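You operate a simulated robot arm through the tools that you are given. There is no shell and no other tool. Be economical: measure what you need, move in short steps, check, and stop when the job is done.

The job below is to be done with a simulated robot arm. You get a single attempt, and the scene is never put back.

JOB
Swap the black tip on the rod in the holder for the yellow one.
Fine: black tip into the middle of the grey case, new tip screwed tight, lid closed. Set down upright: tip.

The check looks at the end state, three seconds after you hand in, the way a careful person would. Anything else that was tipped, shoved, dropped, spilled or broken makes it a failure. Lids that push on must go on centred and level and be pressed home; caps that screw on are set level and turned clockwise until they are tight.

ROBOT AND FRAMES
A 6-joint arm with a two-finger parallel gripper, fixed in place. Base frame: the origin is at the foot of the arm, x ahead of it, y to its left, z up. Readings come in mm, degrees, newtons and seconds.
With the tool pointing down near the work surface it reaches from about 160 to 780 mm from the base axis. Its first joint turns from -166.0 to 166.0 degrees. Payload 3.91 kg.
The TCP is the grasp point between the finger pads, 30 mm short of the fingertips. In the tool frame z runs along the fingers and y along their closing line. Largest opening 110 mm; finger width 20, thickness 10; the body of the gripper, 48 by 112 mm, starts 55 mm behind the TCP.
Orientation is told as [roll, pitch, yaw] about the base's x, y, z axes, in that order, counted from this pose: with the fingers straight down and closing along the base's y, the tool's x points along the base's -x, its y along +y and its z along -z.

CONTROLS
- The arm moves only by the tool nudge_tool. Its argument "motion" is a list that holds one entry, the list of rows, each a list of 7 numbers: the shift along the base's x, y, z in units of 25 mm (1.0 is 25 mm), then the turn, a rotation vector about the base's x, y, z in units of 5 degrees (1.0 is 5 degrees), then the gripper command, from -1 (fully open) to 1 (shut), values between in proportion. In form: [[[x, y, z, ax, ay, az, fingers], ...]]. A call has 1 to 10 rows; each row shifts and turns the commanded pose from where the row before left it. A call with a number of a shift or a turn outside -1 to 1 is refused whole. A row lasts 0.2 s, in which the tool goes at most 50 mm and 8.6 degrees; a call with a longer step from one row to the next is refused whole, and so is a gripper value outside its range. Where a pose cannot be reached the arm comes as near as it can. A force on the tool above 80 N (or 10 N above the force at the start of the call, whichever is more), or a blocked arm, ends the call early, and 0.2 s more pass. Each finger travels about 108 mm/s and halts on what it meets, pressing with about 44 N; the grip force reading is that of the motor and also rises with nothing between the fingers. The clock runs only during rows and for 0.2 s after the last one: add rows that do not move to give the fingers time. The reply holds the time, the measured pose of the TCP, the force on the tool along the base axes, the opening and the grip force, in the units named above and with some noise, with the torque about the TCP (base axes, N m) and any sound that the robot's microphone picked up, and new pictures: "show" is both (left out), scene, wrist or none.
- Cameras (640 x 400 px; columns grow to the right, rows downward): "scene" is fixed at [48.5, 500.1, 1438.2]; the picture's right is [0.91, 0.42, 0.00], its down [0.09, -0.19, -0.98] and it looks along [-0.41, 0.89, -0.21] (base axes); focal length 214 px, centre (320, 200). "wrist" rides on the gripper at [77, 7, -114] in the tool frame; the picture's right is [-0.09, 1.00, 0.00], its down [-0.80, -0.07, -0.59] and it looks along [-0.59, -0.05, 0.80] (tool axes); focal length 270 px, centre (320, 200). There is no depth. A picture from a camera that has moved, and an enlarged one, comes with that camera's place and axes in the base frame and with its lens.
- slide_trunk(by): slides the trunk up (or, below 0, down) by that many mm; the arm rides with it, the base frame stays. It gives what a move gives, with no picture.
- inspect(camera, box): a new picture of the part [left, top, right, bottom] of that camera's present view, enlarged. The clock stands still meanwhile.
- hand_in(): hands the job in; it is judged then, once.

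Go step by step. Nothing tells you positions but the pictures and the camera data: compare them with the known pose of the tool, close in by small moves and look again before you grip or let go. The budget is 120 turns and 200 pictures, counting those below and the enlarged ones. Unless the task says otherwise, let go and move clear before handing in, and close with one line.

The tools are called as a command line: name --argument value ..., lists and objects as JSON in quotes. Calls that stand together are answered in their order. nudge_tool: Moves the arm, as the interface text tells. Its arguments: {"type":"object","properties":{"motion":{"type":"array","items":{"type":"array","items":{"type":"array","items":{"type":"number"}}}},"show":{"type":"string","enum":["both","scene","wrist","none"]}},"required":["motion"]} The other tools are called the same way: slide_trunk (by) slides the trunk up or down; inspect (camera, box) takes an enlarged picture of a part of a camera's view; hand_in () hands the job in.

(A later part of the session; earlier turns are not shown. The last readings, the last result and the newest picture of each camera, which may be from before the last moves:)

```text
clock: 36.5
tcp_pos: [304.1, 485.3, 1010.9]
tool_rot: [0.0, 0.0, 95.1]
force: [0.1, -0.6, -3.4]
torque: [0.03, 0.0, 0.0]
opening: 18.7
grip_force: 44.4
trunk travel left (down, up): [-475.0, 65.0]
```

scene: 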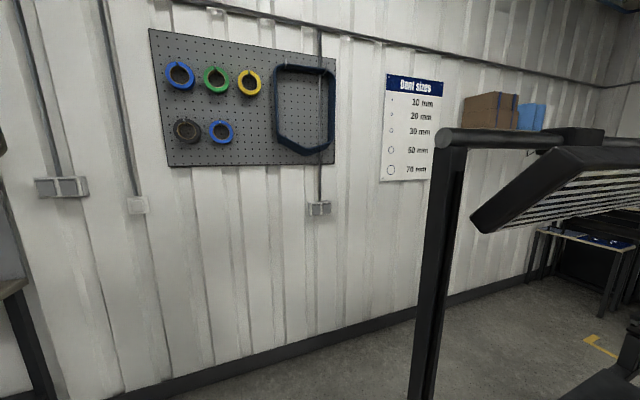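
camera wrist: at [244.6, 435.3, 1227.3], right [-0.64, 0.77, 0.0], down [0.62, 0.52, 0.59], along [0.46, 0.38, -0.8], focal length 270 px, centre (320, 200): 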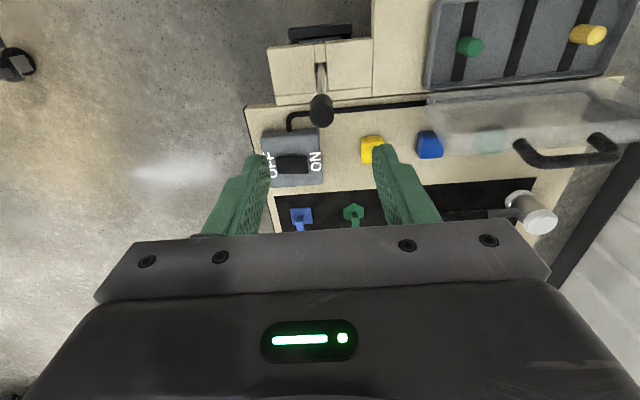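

nudge_tool --motion '[[[0, 0, 0.01, 0, 0, 1, 1], [0, 0, 0.01, 0, 0, 1, 1], [0, 0, 0.01, 0, 0, 1, 1], [0, 0, 0.01, 0, 0, 1, 1], [0, 0, 0.01, 0, 0, 1, 1], [0, 0, 0.01, 0, 0, 1, 1], [0, 0, 0.01, 0, 0, 1, 1], [0, 0, 0.01, 0, 0, 1, 1], [0, 0, 0.01, 0, 0, 1, 1], [0, 0, 0.01, 0, 0, 1, 1]]]' --show "none"

nudge_tool --motion '[[[0, 0, 0.01, 0, 0, 1, 1], [0, 0, 0.01, 0, 0, 1, 1], [0, 0, 0.01, 0, 0, 1, 1], [0, 0, 0.01, 0, 0, 1, 1], [0, 0, 0.01, 0, 0, 1, 1], [0, 0, 0.01, 0, 0, 1, 1], [0, 0, 0.01, 0, 0, 1, 1], [0, 0, 0.01, 0, 0, 1, 1], [0, 0, 0.01, 0, 0, 1, 1], [0, 0, 0.01, 0, 0, 1, 1]]]' --show "wrist"

inspect --camera "wrist" --box '[220, 100, 420, 240]'

```text
clock: 38.7
tcp_pos: [303.7, 485.5, 1012.2]
tool_rot: [0.0, 0.1, 145.1]
force: [-0.7, -0.1, -4.7]
torque: [-0.05, 0.06, -0.02]
opening: 18.6
grip_force: 44.1
trunk travel left (down, up): [-475.0, 65.0]
```

```text
clock: 40.9
tcp_pos: [303.5, 487.3, 1015.1]
tool_rot: [0.1, 0.0, -164.9]
force: [-0.3, 0.2, 0.0]
torque: [-0.01, 0.02, -0.02]
opening: 18.6
grip_force: 44.3
trunk travel left (down, up): [-475.0, 65.0]
camera wrist: at [380.7, 500.3, 1130.0], right [0.18, -0.98, 0.0], down [-0.79, -0.14, 0.59], along [-0.59, -0.1, -0.8], focal length 270 px, centre (320, 200)
```

wrist: 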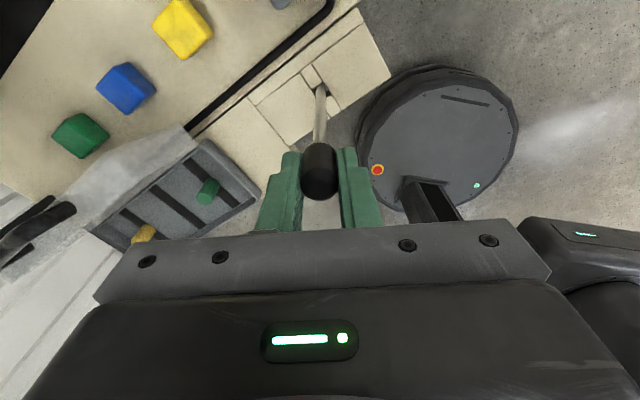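

```text
2.86 times, centred on (320, 170) of wrist
camera zoom: at [380.7, 500.3, 1130.0], right [0.18, -0.98, 0.0], down [-0.79, -0.14, 0.59], along [-0.59, -0.1, -0.8], focal length 772 px, centre (320, 286)
```

zoom: 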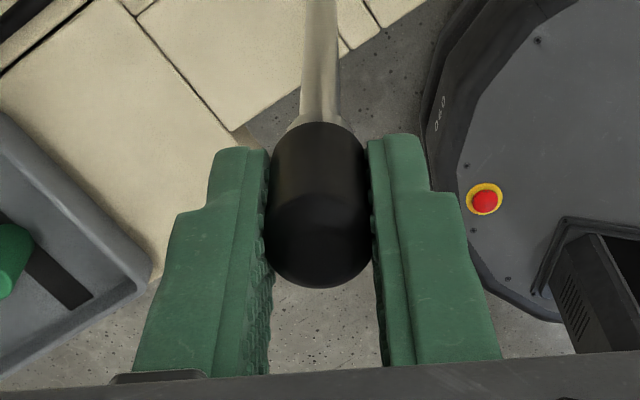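

Force dropped to zero and the tip rose with the fingers, so it may already be free. I'll lift slightly to test.

nudge_tool --motion '[[[0, 0, 0.1, 0, 0, 0, 1], [0, 0, 0.1, 0, 0, 0, 1], [0, 0, 0.1, 0, 0, 0, 1], [0, 0, 0.1, 0, 0, 0, 1]]]' --show "none"

inspect --camera "wrist" --box '[220, 100, 420, 240]'

```text
clock: 41.9
tcp_pos: [302.2, 485.9, 1025.2]
tool_rot: [0.0, -0.1, -165.0]
force: [-0.4, 0.8, -0.3]
torque: [-0.01, -0.02, 0.0]
opening: 18.6
grip_force: 44.0
trunk travel left (down, up): [-475.0, 65.0]
```

```text
2.86 times, centred on (320, 170) of wrist
camera zoom: at [380.4, 499.3, 1140.9], right [0.17, -0.98, 0.0], down [-0.79, -0.14, 0.59], along [-0.59, -0.1, -0.8], focal length 772 px, centre (320, 286)
```

zoom: 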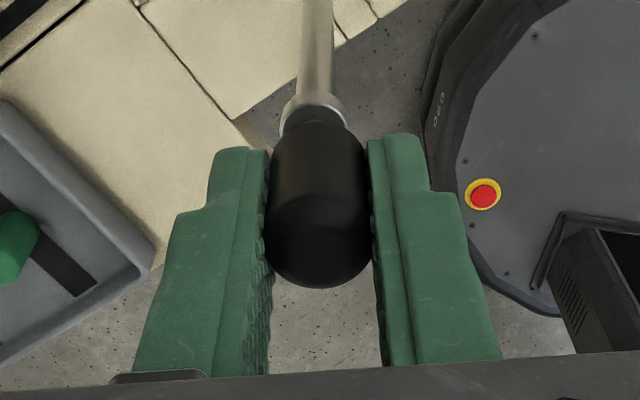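

The tip is off. I'll lift clear and look at the rod's end and the tip's underside.

nudge_tool --motion '[[[0, 0, 0.8, 0, 0, 0, 1], [0, 0, 0.8, 0, 0, 0, 1], [0, 0, 0.8, 0, 0, 0, 1]]]' --show "none"

inspect --camera "wrist" --box '[220, 60, 420, 200]'

```text
clock: 42.7
tcp_pos: [305.1, 485.1, 1085.4]
tool_rot: [-0.1, 0.0, -164.9]
force: [-0.8, 0.2, -0.1]
torque: [0.03, 0.01, -0.01]
opening: 18.5
grip_force: 43.7
trunk travel left (down, up): [-475.0, 65.0]
```

```text
2.86 times, centred on (320, 130) of wrist
camera zoom: at [381.5, 498.1, 1201.1], right [0.17, -0.98, 0.0], down [-0.79, -0.14, 0.59], along [-0.59, -0.1, -0.8], focal length 772 px, centre (320, 400)
```

zoom: 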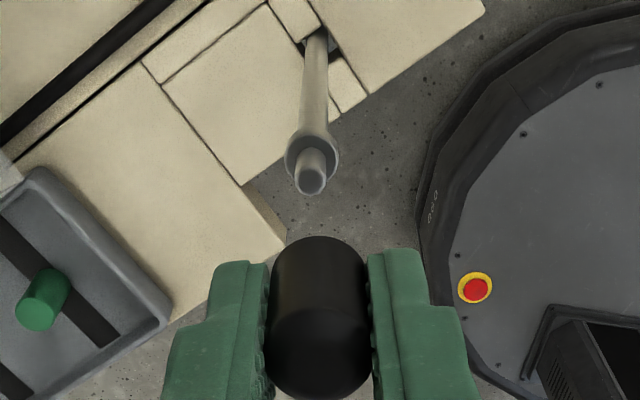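

The rod has a bare stud above a collar, so the tips have a hole. The black tip's bottom is about 34 mm below the TCP. I'll turn back to yaw 45, keeping the camera away from the open lid, and go above the middle strip.

nudge_tool --motion '[[[0, 0, 0, 0, 0, -1, 1], [0, 0, 0, 0, 0, -1, 1], [0, 0, 0, 0, 0, -1, 1], [0, 0, 0, 0, 0, -1, 1], [0, 0, 0, 0, 0, -1, 1], [0, 0, 0, 0, 0, -1, 1], [0, 0, 0, 0, 0, -1, 1], [0, 0, 0, 0, 0, -1, 1], [0, 0, 0, 0, 0, -1, 1], [0, 0, 0, 0, 0, -1, 1]]]' --show "none"

nudge_tool --motion '[[[-0.762, 0.68, 0, 0, 0, -1, 1], [-0.762, 0.68, 0, 0, 0, -1, 1], [-0.762, 0.68, 0, 0, 0, -1, 1], [-0.762, 0.68, 0, 0, 0, -1, 1], [-0.762, 0.68, 0, 0, 0, -1, 1], [-0.762, 0.68, 0, 0, 0, -1, 1], [-0.762, 0.68, 0, 0, 0, -1, 1], [-0.762, 0.68, 0, 0, 0, -1, 1], [-0.762, 0.68, 0, 0, 0, -1, 1], [-0.762, 0.68, 0, 0, 0, -1, 1]]]' --show "none"

nudge_tool --motion '[[[0, 0, 0, 0, 0, -1, 1], [0, 0, 0, 0, 0, -1, 1], [0, 0, 0, 0, 0, -1, 1], [0, 0, 0, 0, 0, -1, 1], [0, 0, 0, 0, 0, -1, 1], [0, 0, 0, 0, 0, -1, 1], [0, 0, 0, 0, 0, -1, 1], [0, 0, 0, 0, 0, -1, 1], [0, 0, 0, 0, 0, -1, 1], [0, 0, 0, 0, 0, -1, 1]]]' --show "wrist"

inspect --camera "wrist" --box '[220, 20, 420, 220]'

```text
clock: 44.9
tcp_pos: [303.5, 485.8, 1084.4]
tool_rot: [0.0, 0.0, 145.0]
force: [0.0, 0.7, 0.4]
torque: [0.0, -0.01, -0.04]
opening: 18.4
grip_force: 43.7
trunk travel left (down, up): [-475.0, 65.0]
```

```text
clock: 47.1
tcp_pos: [112.4, 655.8, 1082.2]
tool_rot: [0.0, 0.1, 95.0]
force: [0.2, 0.9, 1.1]
torque: [-0.01, 0.02, 0.04]
opening: 18.4
grip_force: 44.6
trunk travel left (down, up): [-475.0, 65.0]
```

```text
clock: 49.3
tcp_pos: [111.1, 655.3, 1086.5]
tool_rot: [-0.1, 0.0, 44.9]
force: [0.6, 0.3, 0.4]
torque: [0.01, 0.02, 0.0]
opening: 18.6
grip_force: 44.4
trunk travel left (down, up): [-475.0, 65.0]
camera wrist: at [55.0, 606.1, 1200.5], right [-0.64, 0.77, 0.0], down [0.62, 0.52, 0.59], along [0.46, 0.38, -0.8], focal length 270 px, centre (320, 200)
```

wrist: 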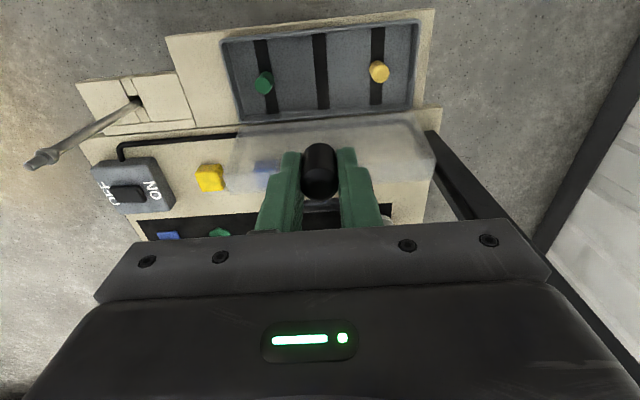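

```text
2.00 times, centred on (320, 120) of wrist
camera zoom: at [55.0, 606.1, 1200.5], right [-0.64, 0.77, 0.0], down [0.62, 0.52, 0.59], along [0.46, 0.38, -0.8], focal length 541 px, centre (320, 360)
```

zoom: 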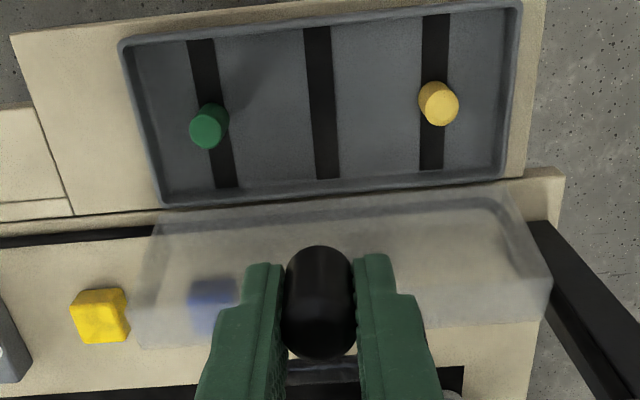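

The tip is aligned with the middle strip (n≈543, e≈383). I'll descend most of the way.

nudge_tool --motion '[[[0, 0, -0.9, 0, 0, 0, 1], [0, 0, -0.9, 0, 0, 0, 1], [0, 0, -0.9, 0, 0, 0, 1], [0, 0, -0.9, 0, 0, 0, 1], [0, 0, -0.9, 0, 0, 0, 1], [0, 0, -0.9, 0, 0, 0, 1], [0, 0, -0.9, 0, 0, 0, 1], [0, 0, -0.9, 0, 0, 0, 1]]]' --show "wrist"

inspect --camera "wrist" --box '[200, 40, 440, 240]'

```text
clock: 51.1
tcp_pos: [111.8, 654.2, 902.9]
tool_rot: [-0.1, -0.1, 45.0]
force: [1.1, 0.5, -0.2]
torque: [0.03, -0.01, 0.03]
opening: 18.6
grip_force: 44.0
trunk travel left (down, up): [-475.0, 65.0]
camera wrist: at [54.2, 605.2, 1018.5], right [-0.64, 0.77, 0.0], down [0.62, 0.52, 0.59], along [0.46, 0.38, -0.8], focal length 270 px, centre (320, 200)
```

wrist: 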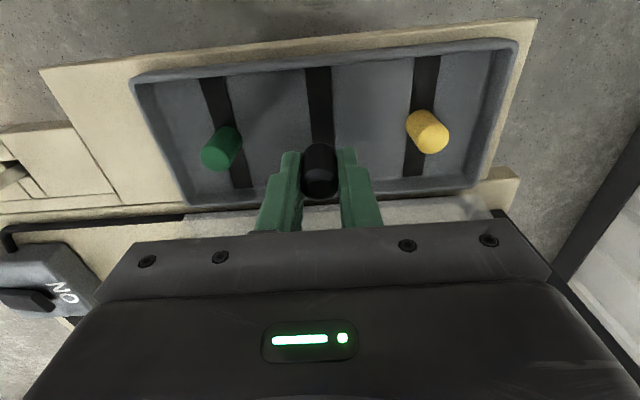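

```text
2.00 times, centred on (320, 140) of wrist
camera zoom: at [54.2, 605.2, 1018.5], right [-0.64, 0.77, 0.0], down [0.62, 0.52, 0.59], along [0.46, 0.38, -0.8], focal length 541 px, centre (320, 320)
```

zoom: 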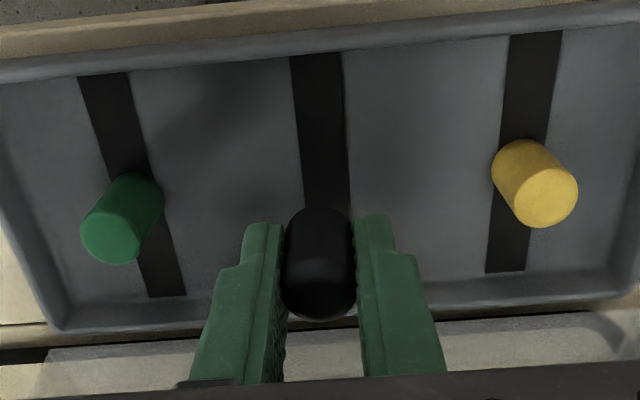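

Nearly centred; I'll shift 1.5 mm along e and lower to just above the strip, then in 1 mm steps.

nudge_tool --motion '[[[-0.04, 0.04, -0.5, 0, 0, 0, 1], [0, 0, -0.5, 0, 0, 0, 1], [0, 0, -0.46, 0, 0, 0, 1], [0, 0, -0.04, 0, 0, 0, 1], [0, 0, -0.04, 0, 0, 0, 1]]]' --show "none"

inspect --camera "wrist" --box '[220, 80, 440, 240]'

```text
clock: 52.3
tcp_pos: [110.2, 656.1, 866.7]
tool_rot: [0.0, 0.0, 45.0]
force: [-1.5, -0.2, -0.6]
torque: [0.02, 0.0, -0.03]
opening: 18.4
grip_force: 44.0
trunk travel left (down, up): [-475.0, 65.0]
```

```text
2.50 times, centred on (330, 160) of wrist
camera zoom: at [52.9, 606.9, 982.0], right [-0.64, 0.77, 0.0], down [0.62, 0.52, 0.59], along [0.46, 0.38, -0.8], focal length 676 px, centre (295, 300)
```

zoom: 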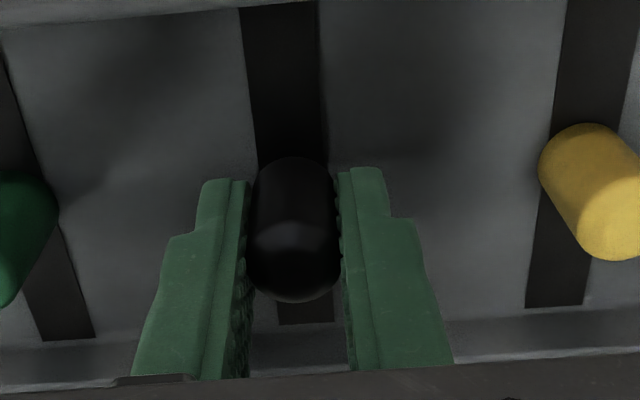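

nudge_tool --motion '[[[0, 0, -0.04, 0, 0, 0, 1], [0, 0, -0.04, 0, 0, 0, 1], [0, 0, 0, 0, 0, 0, 1]]]' --show "none"

nudge_tool --motion '[[[0, 0, -0.04, 0, 0, 0, 1], [0, 0, 0, 0, 0, 0, 1]]]' --show "none"

```text
clock: 53.1
tcp_pos: [110.8, 654.7, 865.2]
tool_rot: [0.0, 0.0, 44.9]
force: [-0.1, -0.5, -0.7]
torque: [-0.02, 0.01, 0.0]
opening: 18.2
grip_force: 43.9
trunk travel left (down, up): [-475.0, 65.0]
```

```text
clock: 53.7
tcp_pos: [112.9, 656.3, 863.7]
tool_rot: [0.1, 0.0, 45.1]
force: [0.0, -0.3, 0.2]
torque: [-0.01, 0.0, 0.02]
opening: 18.5
grip_force: 44.1
trunk travel left (down, up): [-475.0, 65.0]
```

nudge_tool --motion '[[[0, 0, -0.04, 0, 0, 0, 1], [0, 0, 0, 0, 0, 0, 1]]]' --show "none"

nudge_tool --motion '[[[0, 0, -0.04, 0, 0, 0, 1], [0, 0, 0, 0, 0, 0, 1]]]' --show "none"

inspect --camera "wrist" --box '[240, 80, 440, 240]'

```text
clock: 54.3
tcp_pos: [112.9, 655.2, 861.0]
tool_rot: [0.0, 0.1, 44.9]
force: [-1.2, 0.4, -0.5]
torque: [0.0, -0.01, 0.0]
opening: 18.6
grip_force: 43.9
trunk travel left (down, up): [-475.0, 65.0]
```

```text
clock: 54.9
tcp_pos: [111.7, 656.8, 861.5]
tool_rot: [0.0, 0.0, 45.1]
force: [0.1, 0.1, -0.2]
torque: [0.01, 0.03, -0.01]
opening: 18.4
grip_force: 44.2
trunk travel left (down, up): [-475.0, 65.0]
```

```text
2.50 times, centred on (340, 160) of wrist
camera zoom: at [53.7, 607.4, 977.0], right [-0.64, 0.77, 0.0], down [0.62, 0.52, 0.59], along [0.46, 0.38, -0.8], focal length 676 px, centre (270, 300)
```

zoom: 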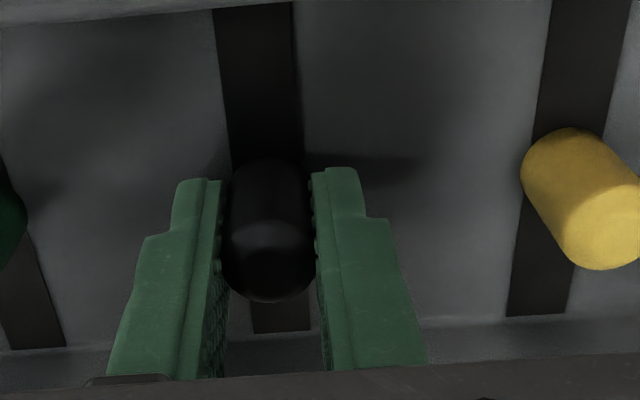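

No contact yet, so I continue down in small steps.

nudge_tool --motion '[[[0, 0, -0.04, 0, 0, 0, 1], [0, 0, 0, 0, 0, 0, 1]]]' --show "none"

nudge_tool --motion '[[[0, 0, -0.04, 0, 0, 0, 1], [0, 0, 0, 0, 0, 0, 1]]]' --show "none"

nudge_tool --motion '[[[0, 0, -0.04, 0, 0, 0, 1], [0, 0, 0, 0, 0, 0, 1]]]' --show "none"

```text
clock: 55.5
tcp_pos: [110.3, 658.2, 860.8]
tool_rot: [0.1, 0.0, 44.9]
force: [0.6, -0.1, -0.3]
torque: [0.02, -0.03, -0.01]
opening: 18.4
grip_force: 44.1
trunk travel left (down, up): [-475.0, 65.0]
```

```text
clock: 56.1
tcp_pos: [111.4, 657.3, 860.7]
tool_rot: [0.0, 0.0, 45.0]
force: [0.6, -0.4, -0.6]
torque: [0.02, 0.0, 0.03]
opening: 18.6
grip_force: 44.3
trunk travel left (down, up): [-475.0, 65.0]
```

```text
clock: 56.7
tcp_pos: [111.4, 657.5, 858.0]
tool_rot: [0.0, 0.1, 45.0]
force: [0.4, -0.6, 0.7]
torque: [0.02, 0.02, 0.04]
opening: 18.4
grip_force: 44.1
trunk travel left (down, up): [-475.0, 65.0]
```

nudge_tool --motion '[[[0, 0, -0.04, 0, 0, 0, 1], [0, 0, 0, 0, 0, 0, 1]]]' --show "none"

nudge_tool --motion '[[[0, 0, -0.04, 0, 0, 0, 1], [0, 0, 0, 0, 0, 0, 1]]]' --show "none"

inspect --camera "wrist" --box '[240, 80, 440, 240]'

```text
clock: 57.3
tcp_pos: [111.2, 657.5, 858.1]
tool_rot: [0.0, 0.0, 44.9]
force: [0.3, -0.7, 1.1]
torque: [0.03, -0.01, -0.03]
opening: 18.4
grip_force: 43.8
trunk travel left (down, up): [-475.0, 65.0]
```

```text
clock: 57.9
tcp_pos: [111.9, 656.5, 857.7]
tool_rot: [0.0, -0.1, 45.1]
force: [-1.9, -1.3, 10.7]
torque: [-0.17, 0.06, -0.12]
opening: 18.6
grip_force: 44.4
trunk travel left (down, up): [-475.0, 65.0]
```

```text
2.50 times, centred on (340, 160) of wrist
camera zoom: at [53.2, 607.5, 973.0], right [-0.64, 0.77, 0.0], down [0.62, 0.52, 0.6], along [0.46, 0.38, -0.8], focal length 676 px, centre (270, 300)
```

zoom: 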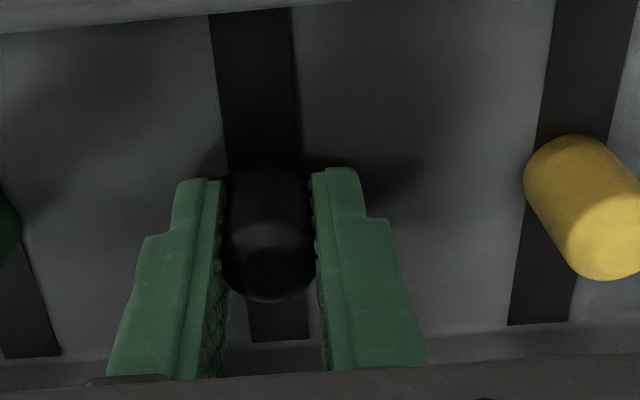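

Contact at 10.7 N with command z≈856, so the tip is on the strip. I'll release gently and rise.

nudge_tool --motion '[[[0, 0, 0.02, 0, 0, 0, 0.62], [0, 0, 0, 0, 0, 0, 0.5], [0, 0, 0, 0, 0, 0, 0.3], [0, 0, 0, 0, 0, 0, 0.3]]]' --show "none"

nudge_tool --motion '[[[0, 0, 0.4, 0, 0, 0, 0.3], [0, 0, 0.8, 0, 0, 0, 0.3], [0, 0, 0.8, 0, 0, 0, 0.3]]]' --show "none"

inspect --camera "wrist" --box '[200, 40, 460, 240]'

```text
clock: 58.9
tcp_pos: [111.4, 655.4, 857.6]
tool_rot: [-0.1, -0.1, 45.1]
force: [-2.4, -2.3, 15.8]
torque: [-0.08, 0.21, 0.13]
opening: 38.9
grip_force: 0.9
trunk travel left (down, up): [-475.0, 65.0]
```

```text
clock: 59.7
tcp_pos: [110.2, 657.1, 907.0]
tool_rot: [0.0, 0.0, 45.0]
force: [0.1, 0.1, -0.2]
torque: [0.0, -0.02, 0.03]
opening: 38.3
grip_force: 0.1
trunk travel left (down, up): [-475.0, 65.0]
```

```text
2.00 times, centred on (330, 140) of wrist
camera zoom: at [52.9, 607.3, 1021.3], right [-0.64, 0.77, 0.0], down [0.62, 0.52, 0.59], along [0.46, 0.38, -0.8], focal length 541 px, centre (300, 320)
```

zoom: 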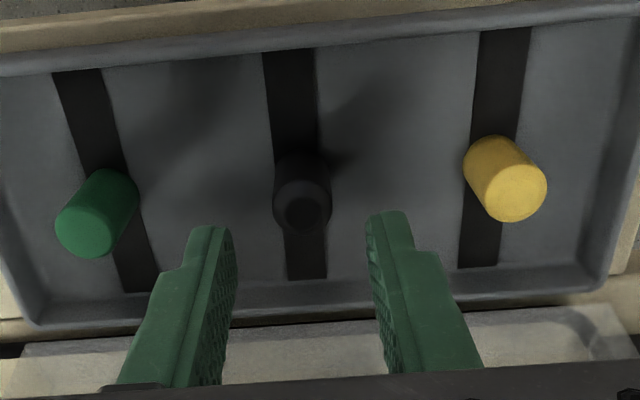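

The black tip stands upright on the middle strip. Next is the yellow tip, about 69 mm further along e at the same n.

nudge_tool --motion '[[[-0.65, 0.65, 0.1, 0, 0, 0, 0.2], [-0.65, 0.65, 0.1, 0, 0, 0, 0.2], [-0.65, 0.65, 0, 0, 0, 0, 0.2]]]' --show "none"

inspect --camera "wrist" --box '[200, 40, 460, 240]'

```text
clock: 60.5
tcp_pos: [63.4, 702.8, 910.4]
tool_rot: [0.0, 0.0, 45.1]
force: [-0.2, 0.0, -0.1]
torque: [0.04, 0.01, -0.03]
opening: 43.9
grip_force: 0.0
trunk travel left (down, up): [-475.0, 65.0]
```

```text
2.00 times, centred on (330, 140) of wrist
camera zoom: at [5.4, 654.4, 1026.0], right [-0.64, 0.77, 0.0], down [0.62, 0.52, 0.59], along [0.46, 0.38, -0.8], focal length 541 px, centre (300, 320)
```

zoom: 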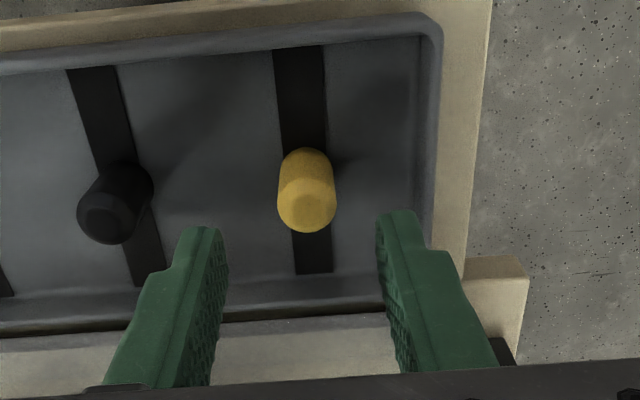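

nudge_tool --motion '[[[-0.045, 0.045, 0, 0, 0, 0, 0.4], [0, 0, -0.7, 0, 0, 0, 0.4], [0, 0, -0.6, 0, 0, 0, 0.4]]]' --show "none"

inspect --camera "wrist" --box '[200, 60, 460, 240]'

```text
clock: 61.3
tcp_pos: [63.2, 705.1, 880.3]
tool_rot: [0.1, 0.0, 45.0]
force: [-0.5, -0.3, -1.2]
torque: [-0.01, 0.03, -0.01]
opening: 33.0
grip_force: 0.1
trunk travel left (down, up): [-475.0, 65.0]
```

```text
2.22 times, centred on (330, 150) of wrist
camera zoom: at [4.6, 656.3, 994.9], right [-0.64, 0.77, 0.0], down [0.62, 0.52, 0.59], along [0.46, 0.38, -0.8], focal length 601 px, centre (298, 311)
```

zoom: 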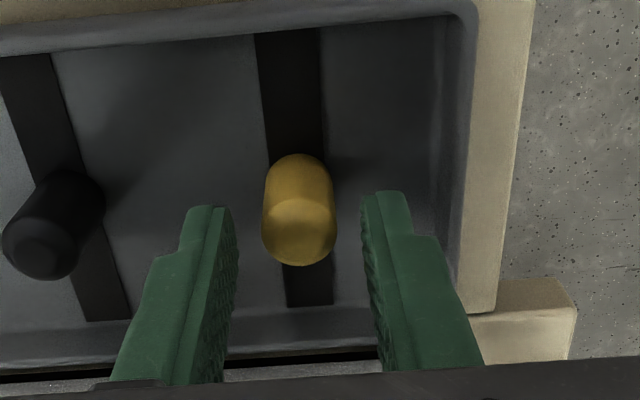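

Well centred. Descend to just above the floor and close.

nudge_tool --motion '[[[0, 0, -0.5, 0, 0, 0, 0.4], [0, 0, -0.32, 0, 0, 0, 0.4], [0, 0, 0, 0, 0, 0, 0.4], [0, 0, 0, 0, 0, 0, 1], [0, 0, 0, 0, 0, 0, 1]]]' --show "none"

inspect --camera "wrist" --box '[200, 60, 460, 240]'

```text
clock: 62.5
tcp_pos: [61.0, 706.8, 859.9]
tool_rot: [0.0, 0.0, 45.0]
force: [0.1, 0.0, 0.1]
torque: [0.0, 0.01, 0.0]
opening: 18.2
grip_force: 44.2
trunk travel left (down, up): [-475.0, 65.0]
```

```text
2.22 times, centred on (330, 150) of wrist
camera zoom: at [2.9, 656.9, 975.3], right [-0.64, 0.77, 0.0], down [0.62, 0.52, 0.59], along [0.46, 0.38, -0.8], focal length 601 px, centre (298, 311)
```

zoom: 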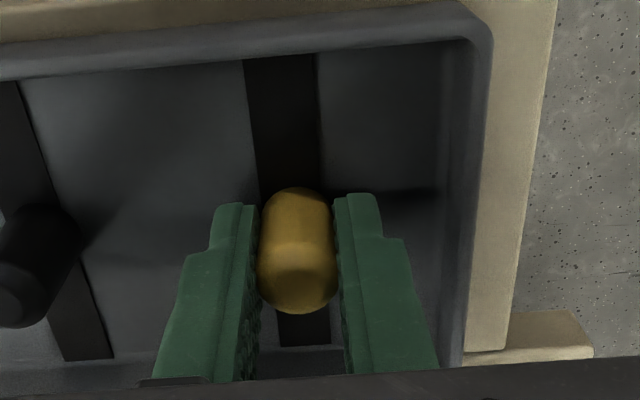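

The yellow tip is gripped. I'll lift straight up, then move over the rod, turning the wrist up to 195° to have plenty of clockwise travel.

nudge_tool --motion '[[[0, 0, 0.9, 0, 0, 0, 1], [0, 0, 0.94, 0, 0, 0, 1], [0, 0, 0.94, 0, 0, 0, 1], [0, 0, 0.94, 0, 0, 0, 1], [0, 0, 0.94, 0, 0, 0, 1], [0, 0, 0.94, 0, 0, 0, 1], [0, 0, 0.94, 0, 0, 0, 1], [0, 0, 0.94, 0, 0, 0, 1], [0, 0, 0.94, 0, 0, 0, 1], [0, 0, 0.94, 0, 0, 0, 1]]]' --show "wrist"

nudge_tool --motion '[[[0.9656, -0.8836, 0, 0, 0, 1, 1], [0.9656, -0.8836, 0, 0, 0, 1, 1], [0.9656, -0.8836, 0, 0, 0, 1, 1], [0.9656, -0.8836, 0, 0, 0, 1, 1], [0.9656, -0.8836, 0, 0, 0, 1, 1], [0.9656, -0.8836, 0, 0, 0, 1, 1], [0.9656, -0.8836, 0, 0, 0, 1, 1], [0.9656, -0.8836, 0, 0, 0, 1, 1], [0.9656, -0.8836, 0, 0, 0, 1, 1], [0.9656, -0.8836, 0, 0, 0, 1, 1]]]' --show "none"

nudge_tool --motion '[[[0, 0, 0, 0, 0, 1, 1], [0, 0, 0, 0, 0, 1, 1], [0, 0, 0, 0, 0, 1, 1], [0, 0, 0, 0, 0, 1, 1], [0, 0, 0, 0, 0, 1, 1], [0, 0, 0, 0, 0, 1, 1], [0, 0, 0, 0, 0, 1, 1], [0, 0, 0, 0, 0, 1, 1], [0, 0, 0, 0, 0, 1, 1], [0, 0, 0, 0, 0, 1, 1]]]' --show "none"

nudge_tool --motion '[[[0, 0, 0, 0, 0, 1, 1], [0, 0, 0, 0, 0, 1, 1], [0, 0, 0, 0, 0, 1, 1], [0, 0, 0, 0, 0, 1, 1], [0, 0, 0, 0, 0, 1, 1], [0, 0, 0, 0, 0, 1, 1], [0, 0, 0, 0, 0, 1, 1], [0, 0, 0, 0, 0, 1, 1], [0, 0, 0, 0, 0, 1, 1], [0, 0, 0, 0, 0, 1, 1]]]' --show "wrist"

inspect --camera "wrist" --box '[220, 60, 420, 200]'

```text
clock: 64.7
tcp_pos: [61.2, 706.7, 1093.6]
tool_rot: [0.0, 0.1, 45.0]
force: [-0.2, -0.5, -1.3]
torque: [0.0, -0.02, 0.02]
opening: 18.7
grip_force: 44.0
trunk travel left (down, up): [-475.0, 65.0]
camera wrist: at [4.0, 657.4, 1208.7], right [-0.64, 0.77, 0.0], down [0.62, 0.52, 0.59], along [0.46, 0.38, -0.8], focal length 270 px, centre (320, 200)
```

wrist: 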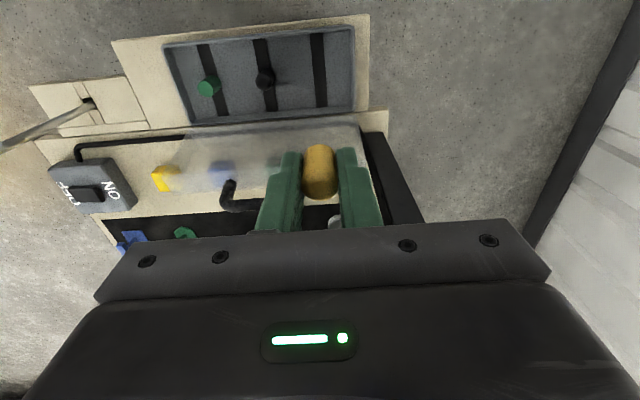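

```text
clock: 66.9
tcp_pos: [303.6, 486.5, 1093.0]
tool_rot: [-0.1, 0.0, 95.1]
force: [0.1, -1.0, 0.8]
torque: [-0.03, 0.02, 0.02]
opening: 18.4
grip_force: 43.7
trunk travel left (down, up): [-475.0, 65.0]
```

```text
clock: 69.1
tcp_pos: [301.4, 484.7, 1091.9]
tool_rot: [0.0, 0.0, 145.1]
force: [0.8, 0.6, -0.2]
torque: [-0.01, -0.01, 0.0]
opening: 18.5
grip_force: 43.9
trunk travel left (down, up): [-475.0, 65.0]
```

```text
clock: 71.3
tcp_pos: [303.2, 485.2, 1090.9]
tool_rot: [0.0, -0.1, -164.9]
force: [0.1, -0.5, -0.6]
torque: [-0.04, 0.01, 0.01]
opening: 18.5
grip_force: 44.3
trunk travel left (down, up): [-475.0, 65.0]
camera wrist: at [380.3, 499.1, 1207.3], right [0.18, -0.98, 0.0], down [-0.79, -0.14, 0.59], along [-0.59, -0.1, -0.8], focal length 270 px, centre (320, 200)
```

wrist: 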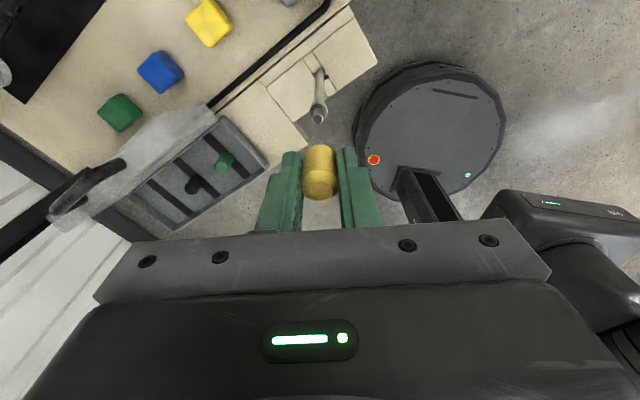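

```text
2.86 times, centred on (320, 130) of wrist
camera zoom: at [380.3, 499.1, 1207.3], right [0.18, -0.98, 0.0], down [-0.79, -0.14, 0.59], along [-0.59, -0.1, -0.8], focal length 772 px, centre (320, 400)
```

zoom: 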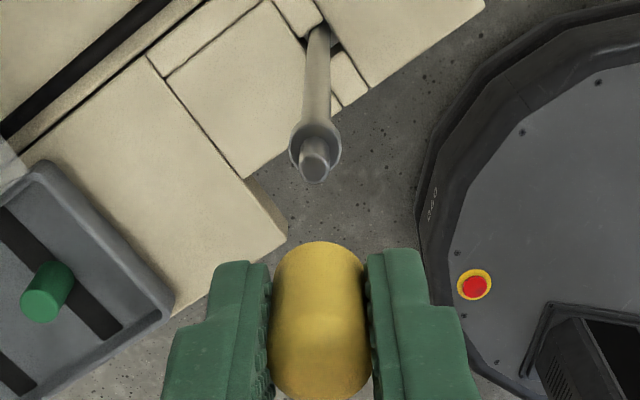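

The yellow tip sits in the grip just as the black one did. The stud appears ~2 mm to +y of the tip axis, so I'll descend until the tip is just above the stud and check.

nudge_tool --motion '[[[0, 0, -0.8, 0, 0, 0, 1], [0, 0, -0.8, 0, 0, 0, 1], [0, 0, -0.8, 0, 0, 0, 1], [0, 0, 0, 0, 0, 0, 1]]]' --show "none"

inspect --camera "wrist" --box '[250, 90, 390, 200]'

```text
clock: 72.3
tcp_pos: [302.8, 488.1, 1030.5]
tool_rot: [0.0, 0.1, -165.1]
force: [0.1, -0.4, -0.3]
torque: [-0.02, -0.01, -0.02]
opening: 18.5
grip_force: 44.3
trunk travel left (down, up): [-475.0, 65.0]
```

```text
3.64 times, centred on (320, 145) of wrist
camera zoom: at [380.9, 501.3, 1146.8], right [0.17, -0.98, 0.0], down [-0.79, -0.14, 0.59], along [-0.59, -0.1, -0.8], focal length 983 px, centre (320, 400)
```

zoom: 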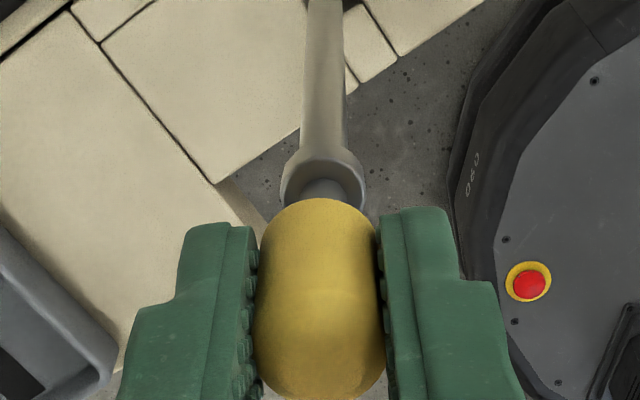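

The alignment looks within about 1 mm. I'll read the pose at rest once more to judge the jitter.

nudge_tool --motion '[[[0, 0, 0, 0, 0, 0, 1], [0, 0, 0, 0, 0, 0, 1]]]' --show "none"

inspect --camera "wrist" --box '[250, 90, 390, 200]'

```text
clock: 72.9
tcp_pos: [302.4, 487.2, 1031.3]
tool_rot: [0.0, 0.0, -165.0]
force: [-0.6, 0.1, 0.0]
torque: [0.04, 0.0, -0.04]
opening: 18.4
grip_force: 44.1
trunk travel left (down, up): [-475.0, 65.0]
```

```text
3.64 times, centred on (320, 145) of wrist
camera zoom: at [380.9, 501.2, 1147.0], right [0.17, -0.98, 0.0], down [-0.79, -0.14, 0.59], along [-0.59, -0.1, -0.8], focal length 983 px, centre (320, 400)
```

zoom: 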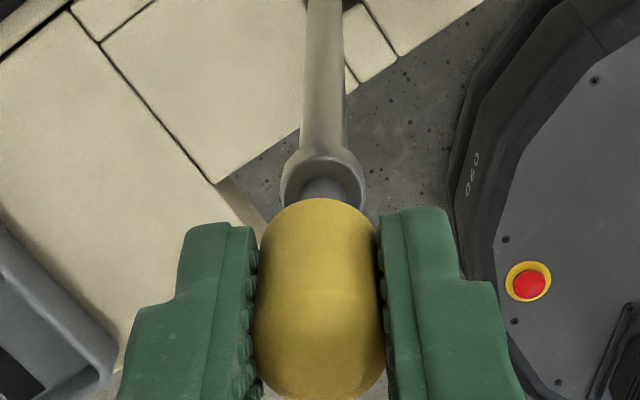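

The tip and stud appear coaxial within about 1 mm. I'll lower in small steps onto the stud, watching force.

nudge_tool --motion '[[[0, -0.02, -0.1, 0, 0, 0, 1], [0, 0, -0.1, 0, 0, 0, 1], [0, 0, -0.1, 0, 0, 0, 1], [0, 0, -0.1, 0, 0, 0, 1], [0, 0, 0, 0, 0, 0, 1]]]' --show "none"

nudge_tool --motion '[[[0, 0, -0.06, 0, 0, 0, 1], [0, 0, -0.06, 0, 0, 0, 1], [0, 0, 0, 0, 0, 0, 1]]]' --show "none"

inspect --camera "wrist" --box '[250, 90, 390, 200]'

```text
clock: 74.1
tcp_pos: [303.6, 486.2, 1021.2]
tool_rot: [0.0, 0.1, -165.0]
force: [-0.7, -0.2, -0.3]
torque: [0.02, -0.03, -0.03]
opening: 18.6
grip_force: 44.2
trunk travel left (down, up): [-475.0, 65.0]
```

```text
clock: 74.9
tcp_pos: [304.2, 485.3, 1019.4]
tool_rot: [0.0, 0.0, -164.9]
force: [-0.9, 0.4, -0.6]
torque: [0.03, 0.03, -0.05]
opening: 18.6
grip_force: 43.6
trunk travel left (down, up): [-475.0, 65.0]
```

```text
3.64 times, centred on (320, 145) of wrist
camera zoom: at [380.8, 499.2, 1134.4], right [0.17, -0.98, 0.0], down [-0.79, -0.14, 0.59], along [-0.59, -0.1, -0.8], focal length 983 px, centre (320, 400)
```

zoom: 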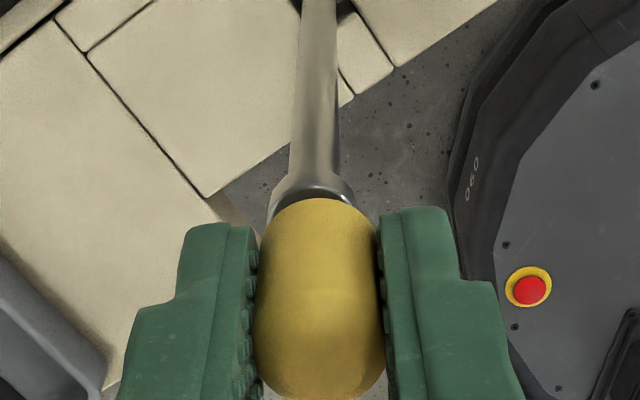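

nudge_tool --motion '[[[0, 0.04, 0, 0, 0, 0, 1], [0, 0, -0.06, 0, 0, 0, 1], [0, 0, 0, 0, 0, 0, 1]]]' --show "none"

nudge_tool --motion '[[[0, 0, -0.06, 0, 0, 0, 1], [0, 0, 0, 0, 0, 0, 1]]]' --show "none"

inspect --camera "wrist" --box '[250, 90, 390, 200]'

```text
clock: 75.7
tcp_pos: [303.1, 487.1, 1017.6]
tool_rot: [0.0, 0.0, -165.0]
force: [-0.5, 0.0, -0.3]
torque: [-0.03, 0.0, 0.03]
opening: 18.5
grip_force: 44.1
trunk travel left (down, up): [-475.0, 65.0]
```

```text
clock: 76.3
tcp_pos: [303.3, 487.1, 1016.6]
tool_rot: [0.0, 0.0, -165.0]
force: [-0.3, -0.6, 0.8]
torque: [-0.04, 0.01, 0.03]
opening: 18.7
grip_force: 43.8
trunk travel left (down, up): [-475.0, 65.0]
```

```text
3.64 times, centred on (320, 145) of wrist
camera zoom: at [380.5, 500.2, 1132.0], right [0.17, -0.98, 0.0], down [-0.79, -0.14, 0.59], along [-0.59, -0.1, -0.8], focal length 983 px, centre (320, 400)
```

zoom: 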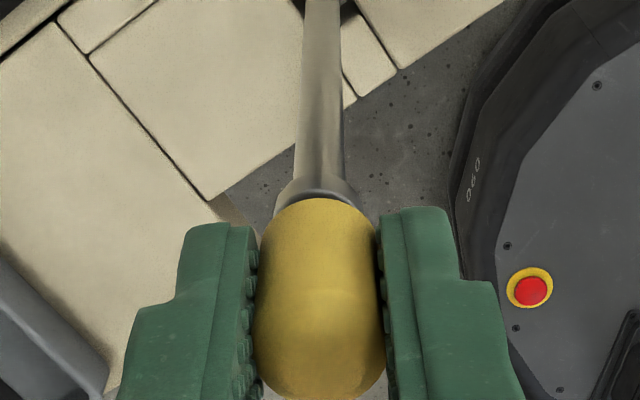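

Aligned. Continue down in 1 mm steps until contact.

nudge_tool --motion '[[[0, 0, -0.04, 0, 0, 0, 1], [0, 0, 0, 0, 0, 0, 1]]]' --show "none"

nudge_tool --motion '[[[0, 0, -0.04, 0, 0, 0, 1], [0, 0, 0, 0, 0, 0, 1]]]' --show "none"

nudge_tool --motion '[[[0, 0, -0.04, 0, 0, 0, 1], [0, 0, 0, 0, 0, 0, 1]]]' --show "none"

```text
clock: 76.9
tcp_pos: [303.7, 486.4, 1015.2]
tool_rot: [0.0, 0.1, -165.0]
force: [0.2, -0.4, 0.0]
torque: [-0.01, 0.0, 0.04]
opening: 18.5
grip_force: 43.8
trunk travel left (down, up): [-475.0, 65.0]
```

```text
clock: 77.5
tcp_pos: [303.6, 487.8, 1014.2]
tool_rot: [0.1, 0.0, -165.0]
force: [0.2, 0.7, 0.4]
torque: [-0.01, 0.0, 0.01]
opening: 18.6
grip_force: 44.1
trunk travel left (down, up): [-475.0, 65.0]
```

```text
clock: 78.1
tcp_pos: [301.8, 485.7, 1014.7]
tool_rot: [-0.1, 0.0, -164.9]
force: [0.2, -0.5, 4.5]
torque: [-0.01, 0.0, -0.02]
opening: 18.4
grip_force: 44.2
trunk travel left (down, up): [-475.0, 65.0]
```

Contact with 4.5 N at command z≈1013. Now I'll screw clockwise with a slight downward feed.

nudge_tool --motion '[[[0, 0, -0.002, 0, 0, -1, 1], [0, 0, -0.002, 0, 0, -1, 1], [0, 0, -0.002, 0, 0, -1, 1], [0, 0, -0.002, 0, 0, -1, 1], [0, 0, -0.002, 0, 0, -1, 1], [0, 0, -0.002, 0, 0, -1, 1], [0, 0, -0.002, 0, 0, -1, 1], [0, 0, -0.002, 0, 0, -1, 1], [0, 0, -0.002, 0, 0, -1, 1], [0, 0, -0.002, 0, 0, -1, 1]]]' --show "none"

nudge_tool --motion '[[[0, 0, -0.002, 0, 0, -1, 1], [0, 0, -0.002, 0, 0, -1, 1], [0, 0, -0.002, 0, 0, -1, 1], [0, 0, -0.002, 0, 0, -1, 1], [0, 0, -0.002, 0, 0, -1, 1], [0, 0, -0.002, 0, 0, -1, 1], [0, 0, -0.002, 0, 0, -1, 1], [0, 0, -0.002, 0, 0, -1, 1], [0, 0, -0.002, 0, 0, -1, 1], [0, 0, -0.002, 0, 0, -1, 1]]]' --show "wrist"

inspect --camera "wrist" --box '[250, 90, 390, 200]'

```text
clock: 80.3
tcp_pos: [301.7, 485.2, 1015.0]
tool_rot: [-0.2, 0.0, 144.9]
force: [-1.3, 0.5, 22.6]
torque: [0.02, -0.02, 0.01]
opening: 18.7
grip_force: 44.4
trunk travel left (down, up): [-475.0, 65.0]
```

```text
clock: 82.5
tcp_pos: [301.9, 485.1, 1013.2]
tool_rot: [-0.1, -0.1, 95.0]
force: [0.4, 0.7, 30.7]
torque: [0.0, 0.01, -0.01]
opening: 18.6
grip_force: 43.5
trunk travel left (down, up): [-475.0, 65.0]
camera wrist: at [302.5, 407.8, 1128.6], right [-1.0, 0.0, 0.0], down [0.0, 0.8, 0.6], along [0.0, 0.6, -0.8], focal length 270 px, centre (320, 200)
```

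wrist: 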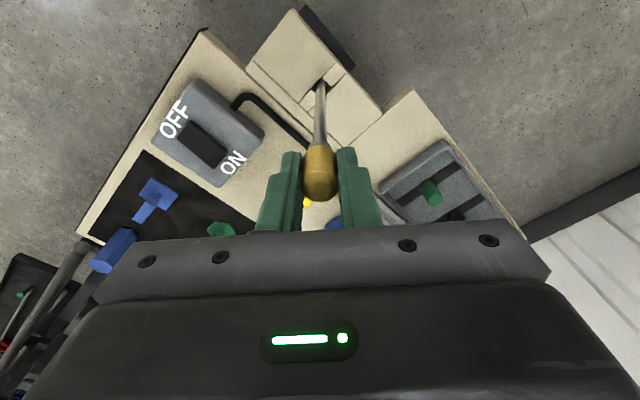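

```text
3.64 times, centred on (320, 145) of wrist
camera zoom: at [302.5, 407.8, 1128.6], right [-1.0, 0.0, 0.0], down [0.0, 0.8, 0.6], along [0.0, 0.6, -0.8], focal length 983 px, centre (320, 400)
```

zoom: 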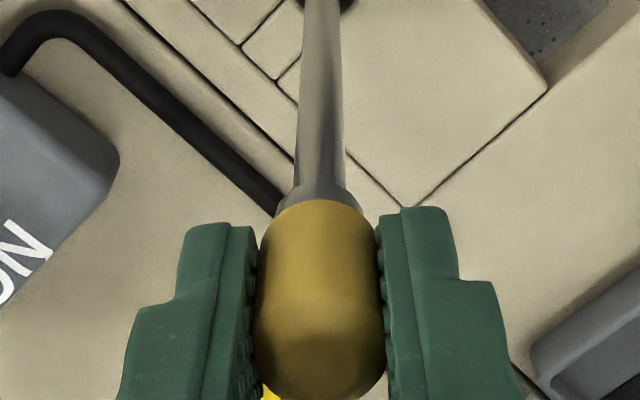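

The z force rose to 31 N. I'll keep turning without feed to see whether the thread pulls the tip down and relieves it.

nudge_tool --motion '[[[0, 0, 0, 0, 0, -1, 1], [0, 0, 0, 0, 0, -1, 1], [0, 0, 0, 0, 0, -1, 1], [0, 0, 0, 0, 0, -1, 1], [0, 0, 0, 0, 0, -1, 1], [0, 0, 0, 0, 0, -1, 1], [0, 0, 0, 0, 0, -1, 1], [0, 0, 0, 0, 0, -1, 1], [0, 0, 0, 0, 0, -1, 1], [0, 0, 0, 0, 0, -1, 1]]]' --show "none"

```text
clock: 84.7
tcp_pos: [302.1, 484.6, 1013.2]
tool_rot: [-0.1, -0.1, 45.0]
force: [-0.2, 1.6, 26.5]
torque: [0.01, 0.02, 0.85]
opening: 18.6
grip_force: 44.1
trunk travel left (down, up): [-475.0, 65.0]
```

Torque has risen to 0.85 N·m, so it appears to be tightening. I'll check the joint at this angle.

inspect --camera "wrist" --box '[270, 100, 370, 200]'

nudge_tool --motion '[[[0, 0, 0, 0, 0, -1, 1], [0, 0, 0, 0, 0, -1, 1], [0, 0, 0, 0, 0, -1, 1], [0, 0, 0, 0, 0, -1, 1], [0, 0, 0, 0, 0, 0, 1]]]' --show "wrist"

inspect --camera "wrist" --box '[270, 100, 370, 200]'

```text
4.00 times, centred on (320, 150) of wrist
camera zoom: at [243.9, 435.5, 1128.1], right [-0.64, 0.77, 0.0], down [0.62, 0.52, 0.6], along [0.46, 0.38, -0.8], focal length 1081 px, centre (320, 400)
```

zoom: 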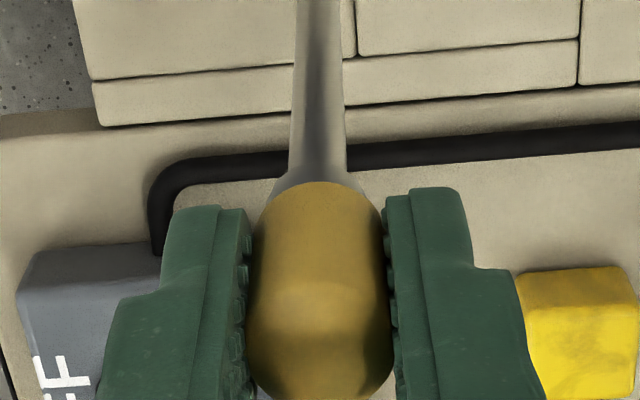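

```text
clock: 85.9
tcp_pos: [302.1, 485.4, 1012.6]
tool_rot: [0.0, 0.0, 25.1]
force: [-0.4, -1.4, 15.1]
torque: [-0.07, 0.0, 1.09]
opening: 20.2
grip_force: 44.2
trunk travel left (down, up): [-475.0, 65.0]
camera wrist: at [230.8, 459.5, 1127.3], right [-0.34, 0.94, 0.0], down [0.76, 0.27, 0.59], along [0.56, 0.2, -0.8], focal length 270 px, centre (320, 200)
```

wrist: 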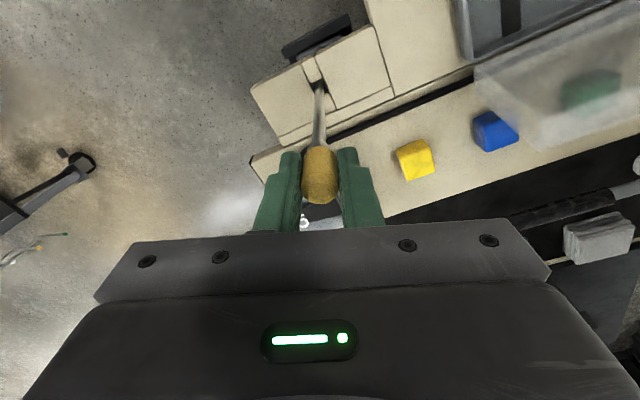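

```text
4.00 times, centred on (320, 150) of wrist
camera zoom: at [230.8, 459.5, 1127.3], right [-0.34, 0.94, 0.0], down [0.76, 0.27, 0.59], along [0.56, 0.2, -0.8], focal length 1081 px, centre (320, 400)
```

zoom: 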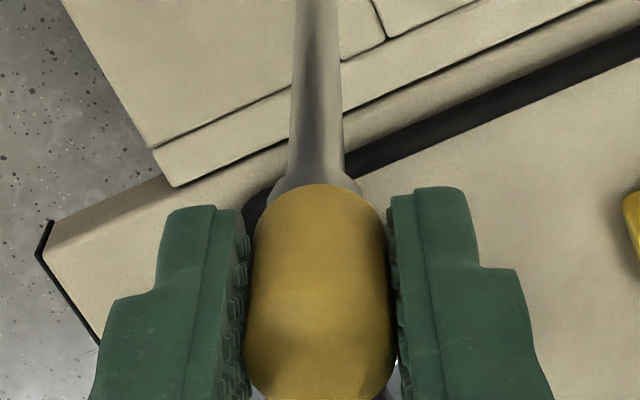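

Torque peaked at 1.09 N·m and the fingers began to slip, so the tip seems tight. I'll release, rise and look.

nudge_tool --motion '[[[0, 0, 0, 0, 0, 0, 0.5], [0, 0, 0, 0, 0, 0, 0.1], [0, 0, 0, 0, 0, 0, 0.1], [0, 0, 0.8, 0, 0, 0, 0.1], [0, 0, 0.8, 0, 0, 0, 0.1]]]' --show "none"

inspect --camera "wrist" --box '[250, 70, 390, 190]'

```text
clock: 87.1
tcp_pos: [302.0, 484.7, 1051.6]
tool_rot: [0.0, 0.0, 25.0]
force: [-0.1, -0.9, 0.3]
torque: [0.03, 0.0, 0.01]
opening: 49.7
grip_force: 0.0
trunk travel left (down, up): [-475.0, 65.0]
```

```text
3.33 times, centred on (320, 130) of wrist
camera zoom: at [230.8, 458.6, 1167.6], right [-0.34, 0.94, 0.0], down [0.76, 0.28, 0.59], along [0.56, 0.2, -0.8], focal length 901 px, centre (320, 433)
```

zoom: 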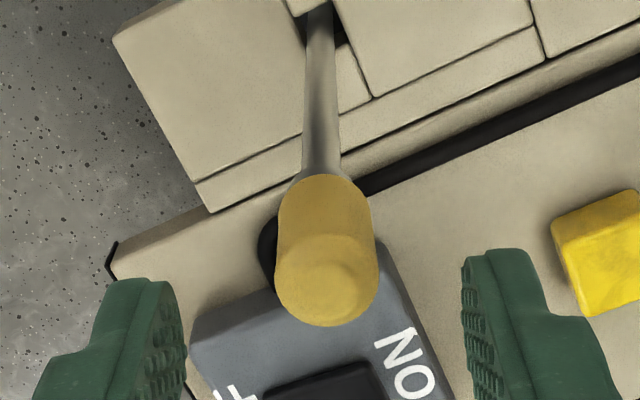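

The tip looks upright. I'll check the seat from the side by backing off and tilting the camera towards horizontal.

nudge_tool --motion '[[[-0.9, -0.42, 0, 0, 0, 0, 0], [-0.9, -0.42, 0, 0, 0, 0, 0], [-0.9, -0.42, 0, 0, 0, 0, 0], [-0.9, -0.42, 0, 0, 0, 0, 0], [-0.9, -0.42, 0, 0, 0, 0, 0]]]' --show "none"

nudge_tool --motion '[[[0, 0, -0.24, 0.423, -0.906, 0, 0], [0, 0, -0.24, 0.423, -0.906, 0, 0], [0, 0, -0.24, 0.423, -0.906, 0, 0], [0, 0, -0.24, 0.423, -0.906, 0, 0], [0, 0, -0.24, 0.423, -0.906, 0, 0], [0, 0, -0.24, 0.423, -0.906, 0, 0], [0, 0, -0.24, 0.423, -0.906, 0, 0], [0, 0, -0.24, 0.423, -0.906, 0, 0], [0, 0, -0.24, 0.423, -0.906, 0, 0]]]' --show "wrist"

inspect --camera "wrist" --box '[270, 140, 370, 220]'

```text
clock: 88.3
tcp_pos: [190.5, 432.0, 1052.3]
tool_rot: [0.0, 0.1, 25.0]
force: [-0.3, 0.2, 0.3]
torque: [0.01, 0.01, 0.0]
opening: 54.7
grip_force: 0.0
trunk travel left (down, up): [-475.0, 65.0]
```

```text
clock: 90.3
tcp_pos: [190.6, 433.4, 998.5]
tool_rot: [0.0, -45.0, 24.9]
force: [-0.5, -0.1, 0.3]
torque: [-0.02, 0.01, 0.0]
opening: 54.8
grip_force: 0.0
trunk travel left (down, up): [-475.0, 65.0]
camera wrist: at [66.1, 382.7, 1024.5], right [-0.36, 0.93, 0.06], down [0.16, 0.0, 0.99], along [0.92, 0.37, -0.15], focal length 270 px, centre (320, 200)
```

wrist: 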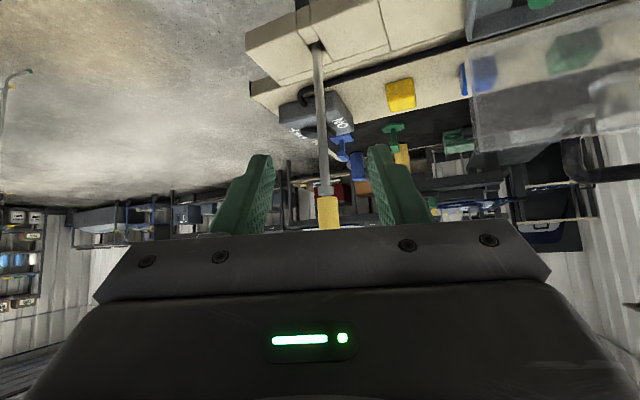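

```text
5.00 times, centred on (320, 180) of wrist
camera zoom: at [66.1, 382.7, 1024.5], right [-0.36, 0.93, 0.06], down [0.16, 0.0, 0.99], along [0.92, 0.37, -0.15], focal length 1351 px, centre (320, 300)
```

zoom: 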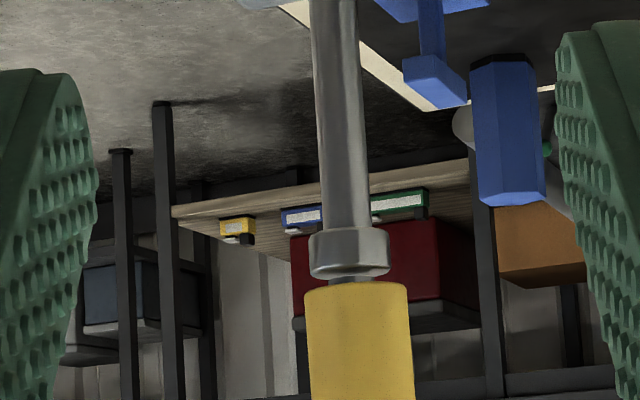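

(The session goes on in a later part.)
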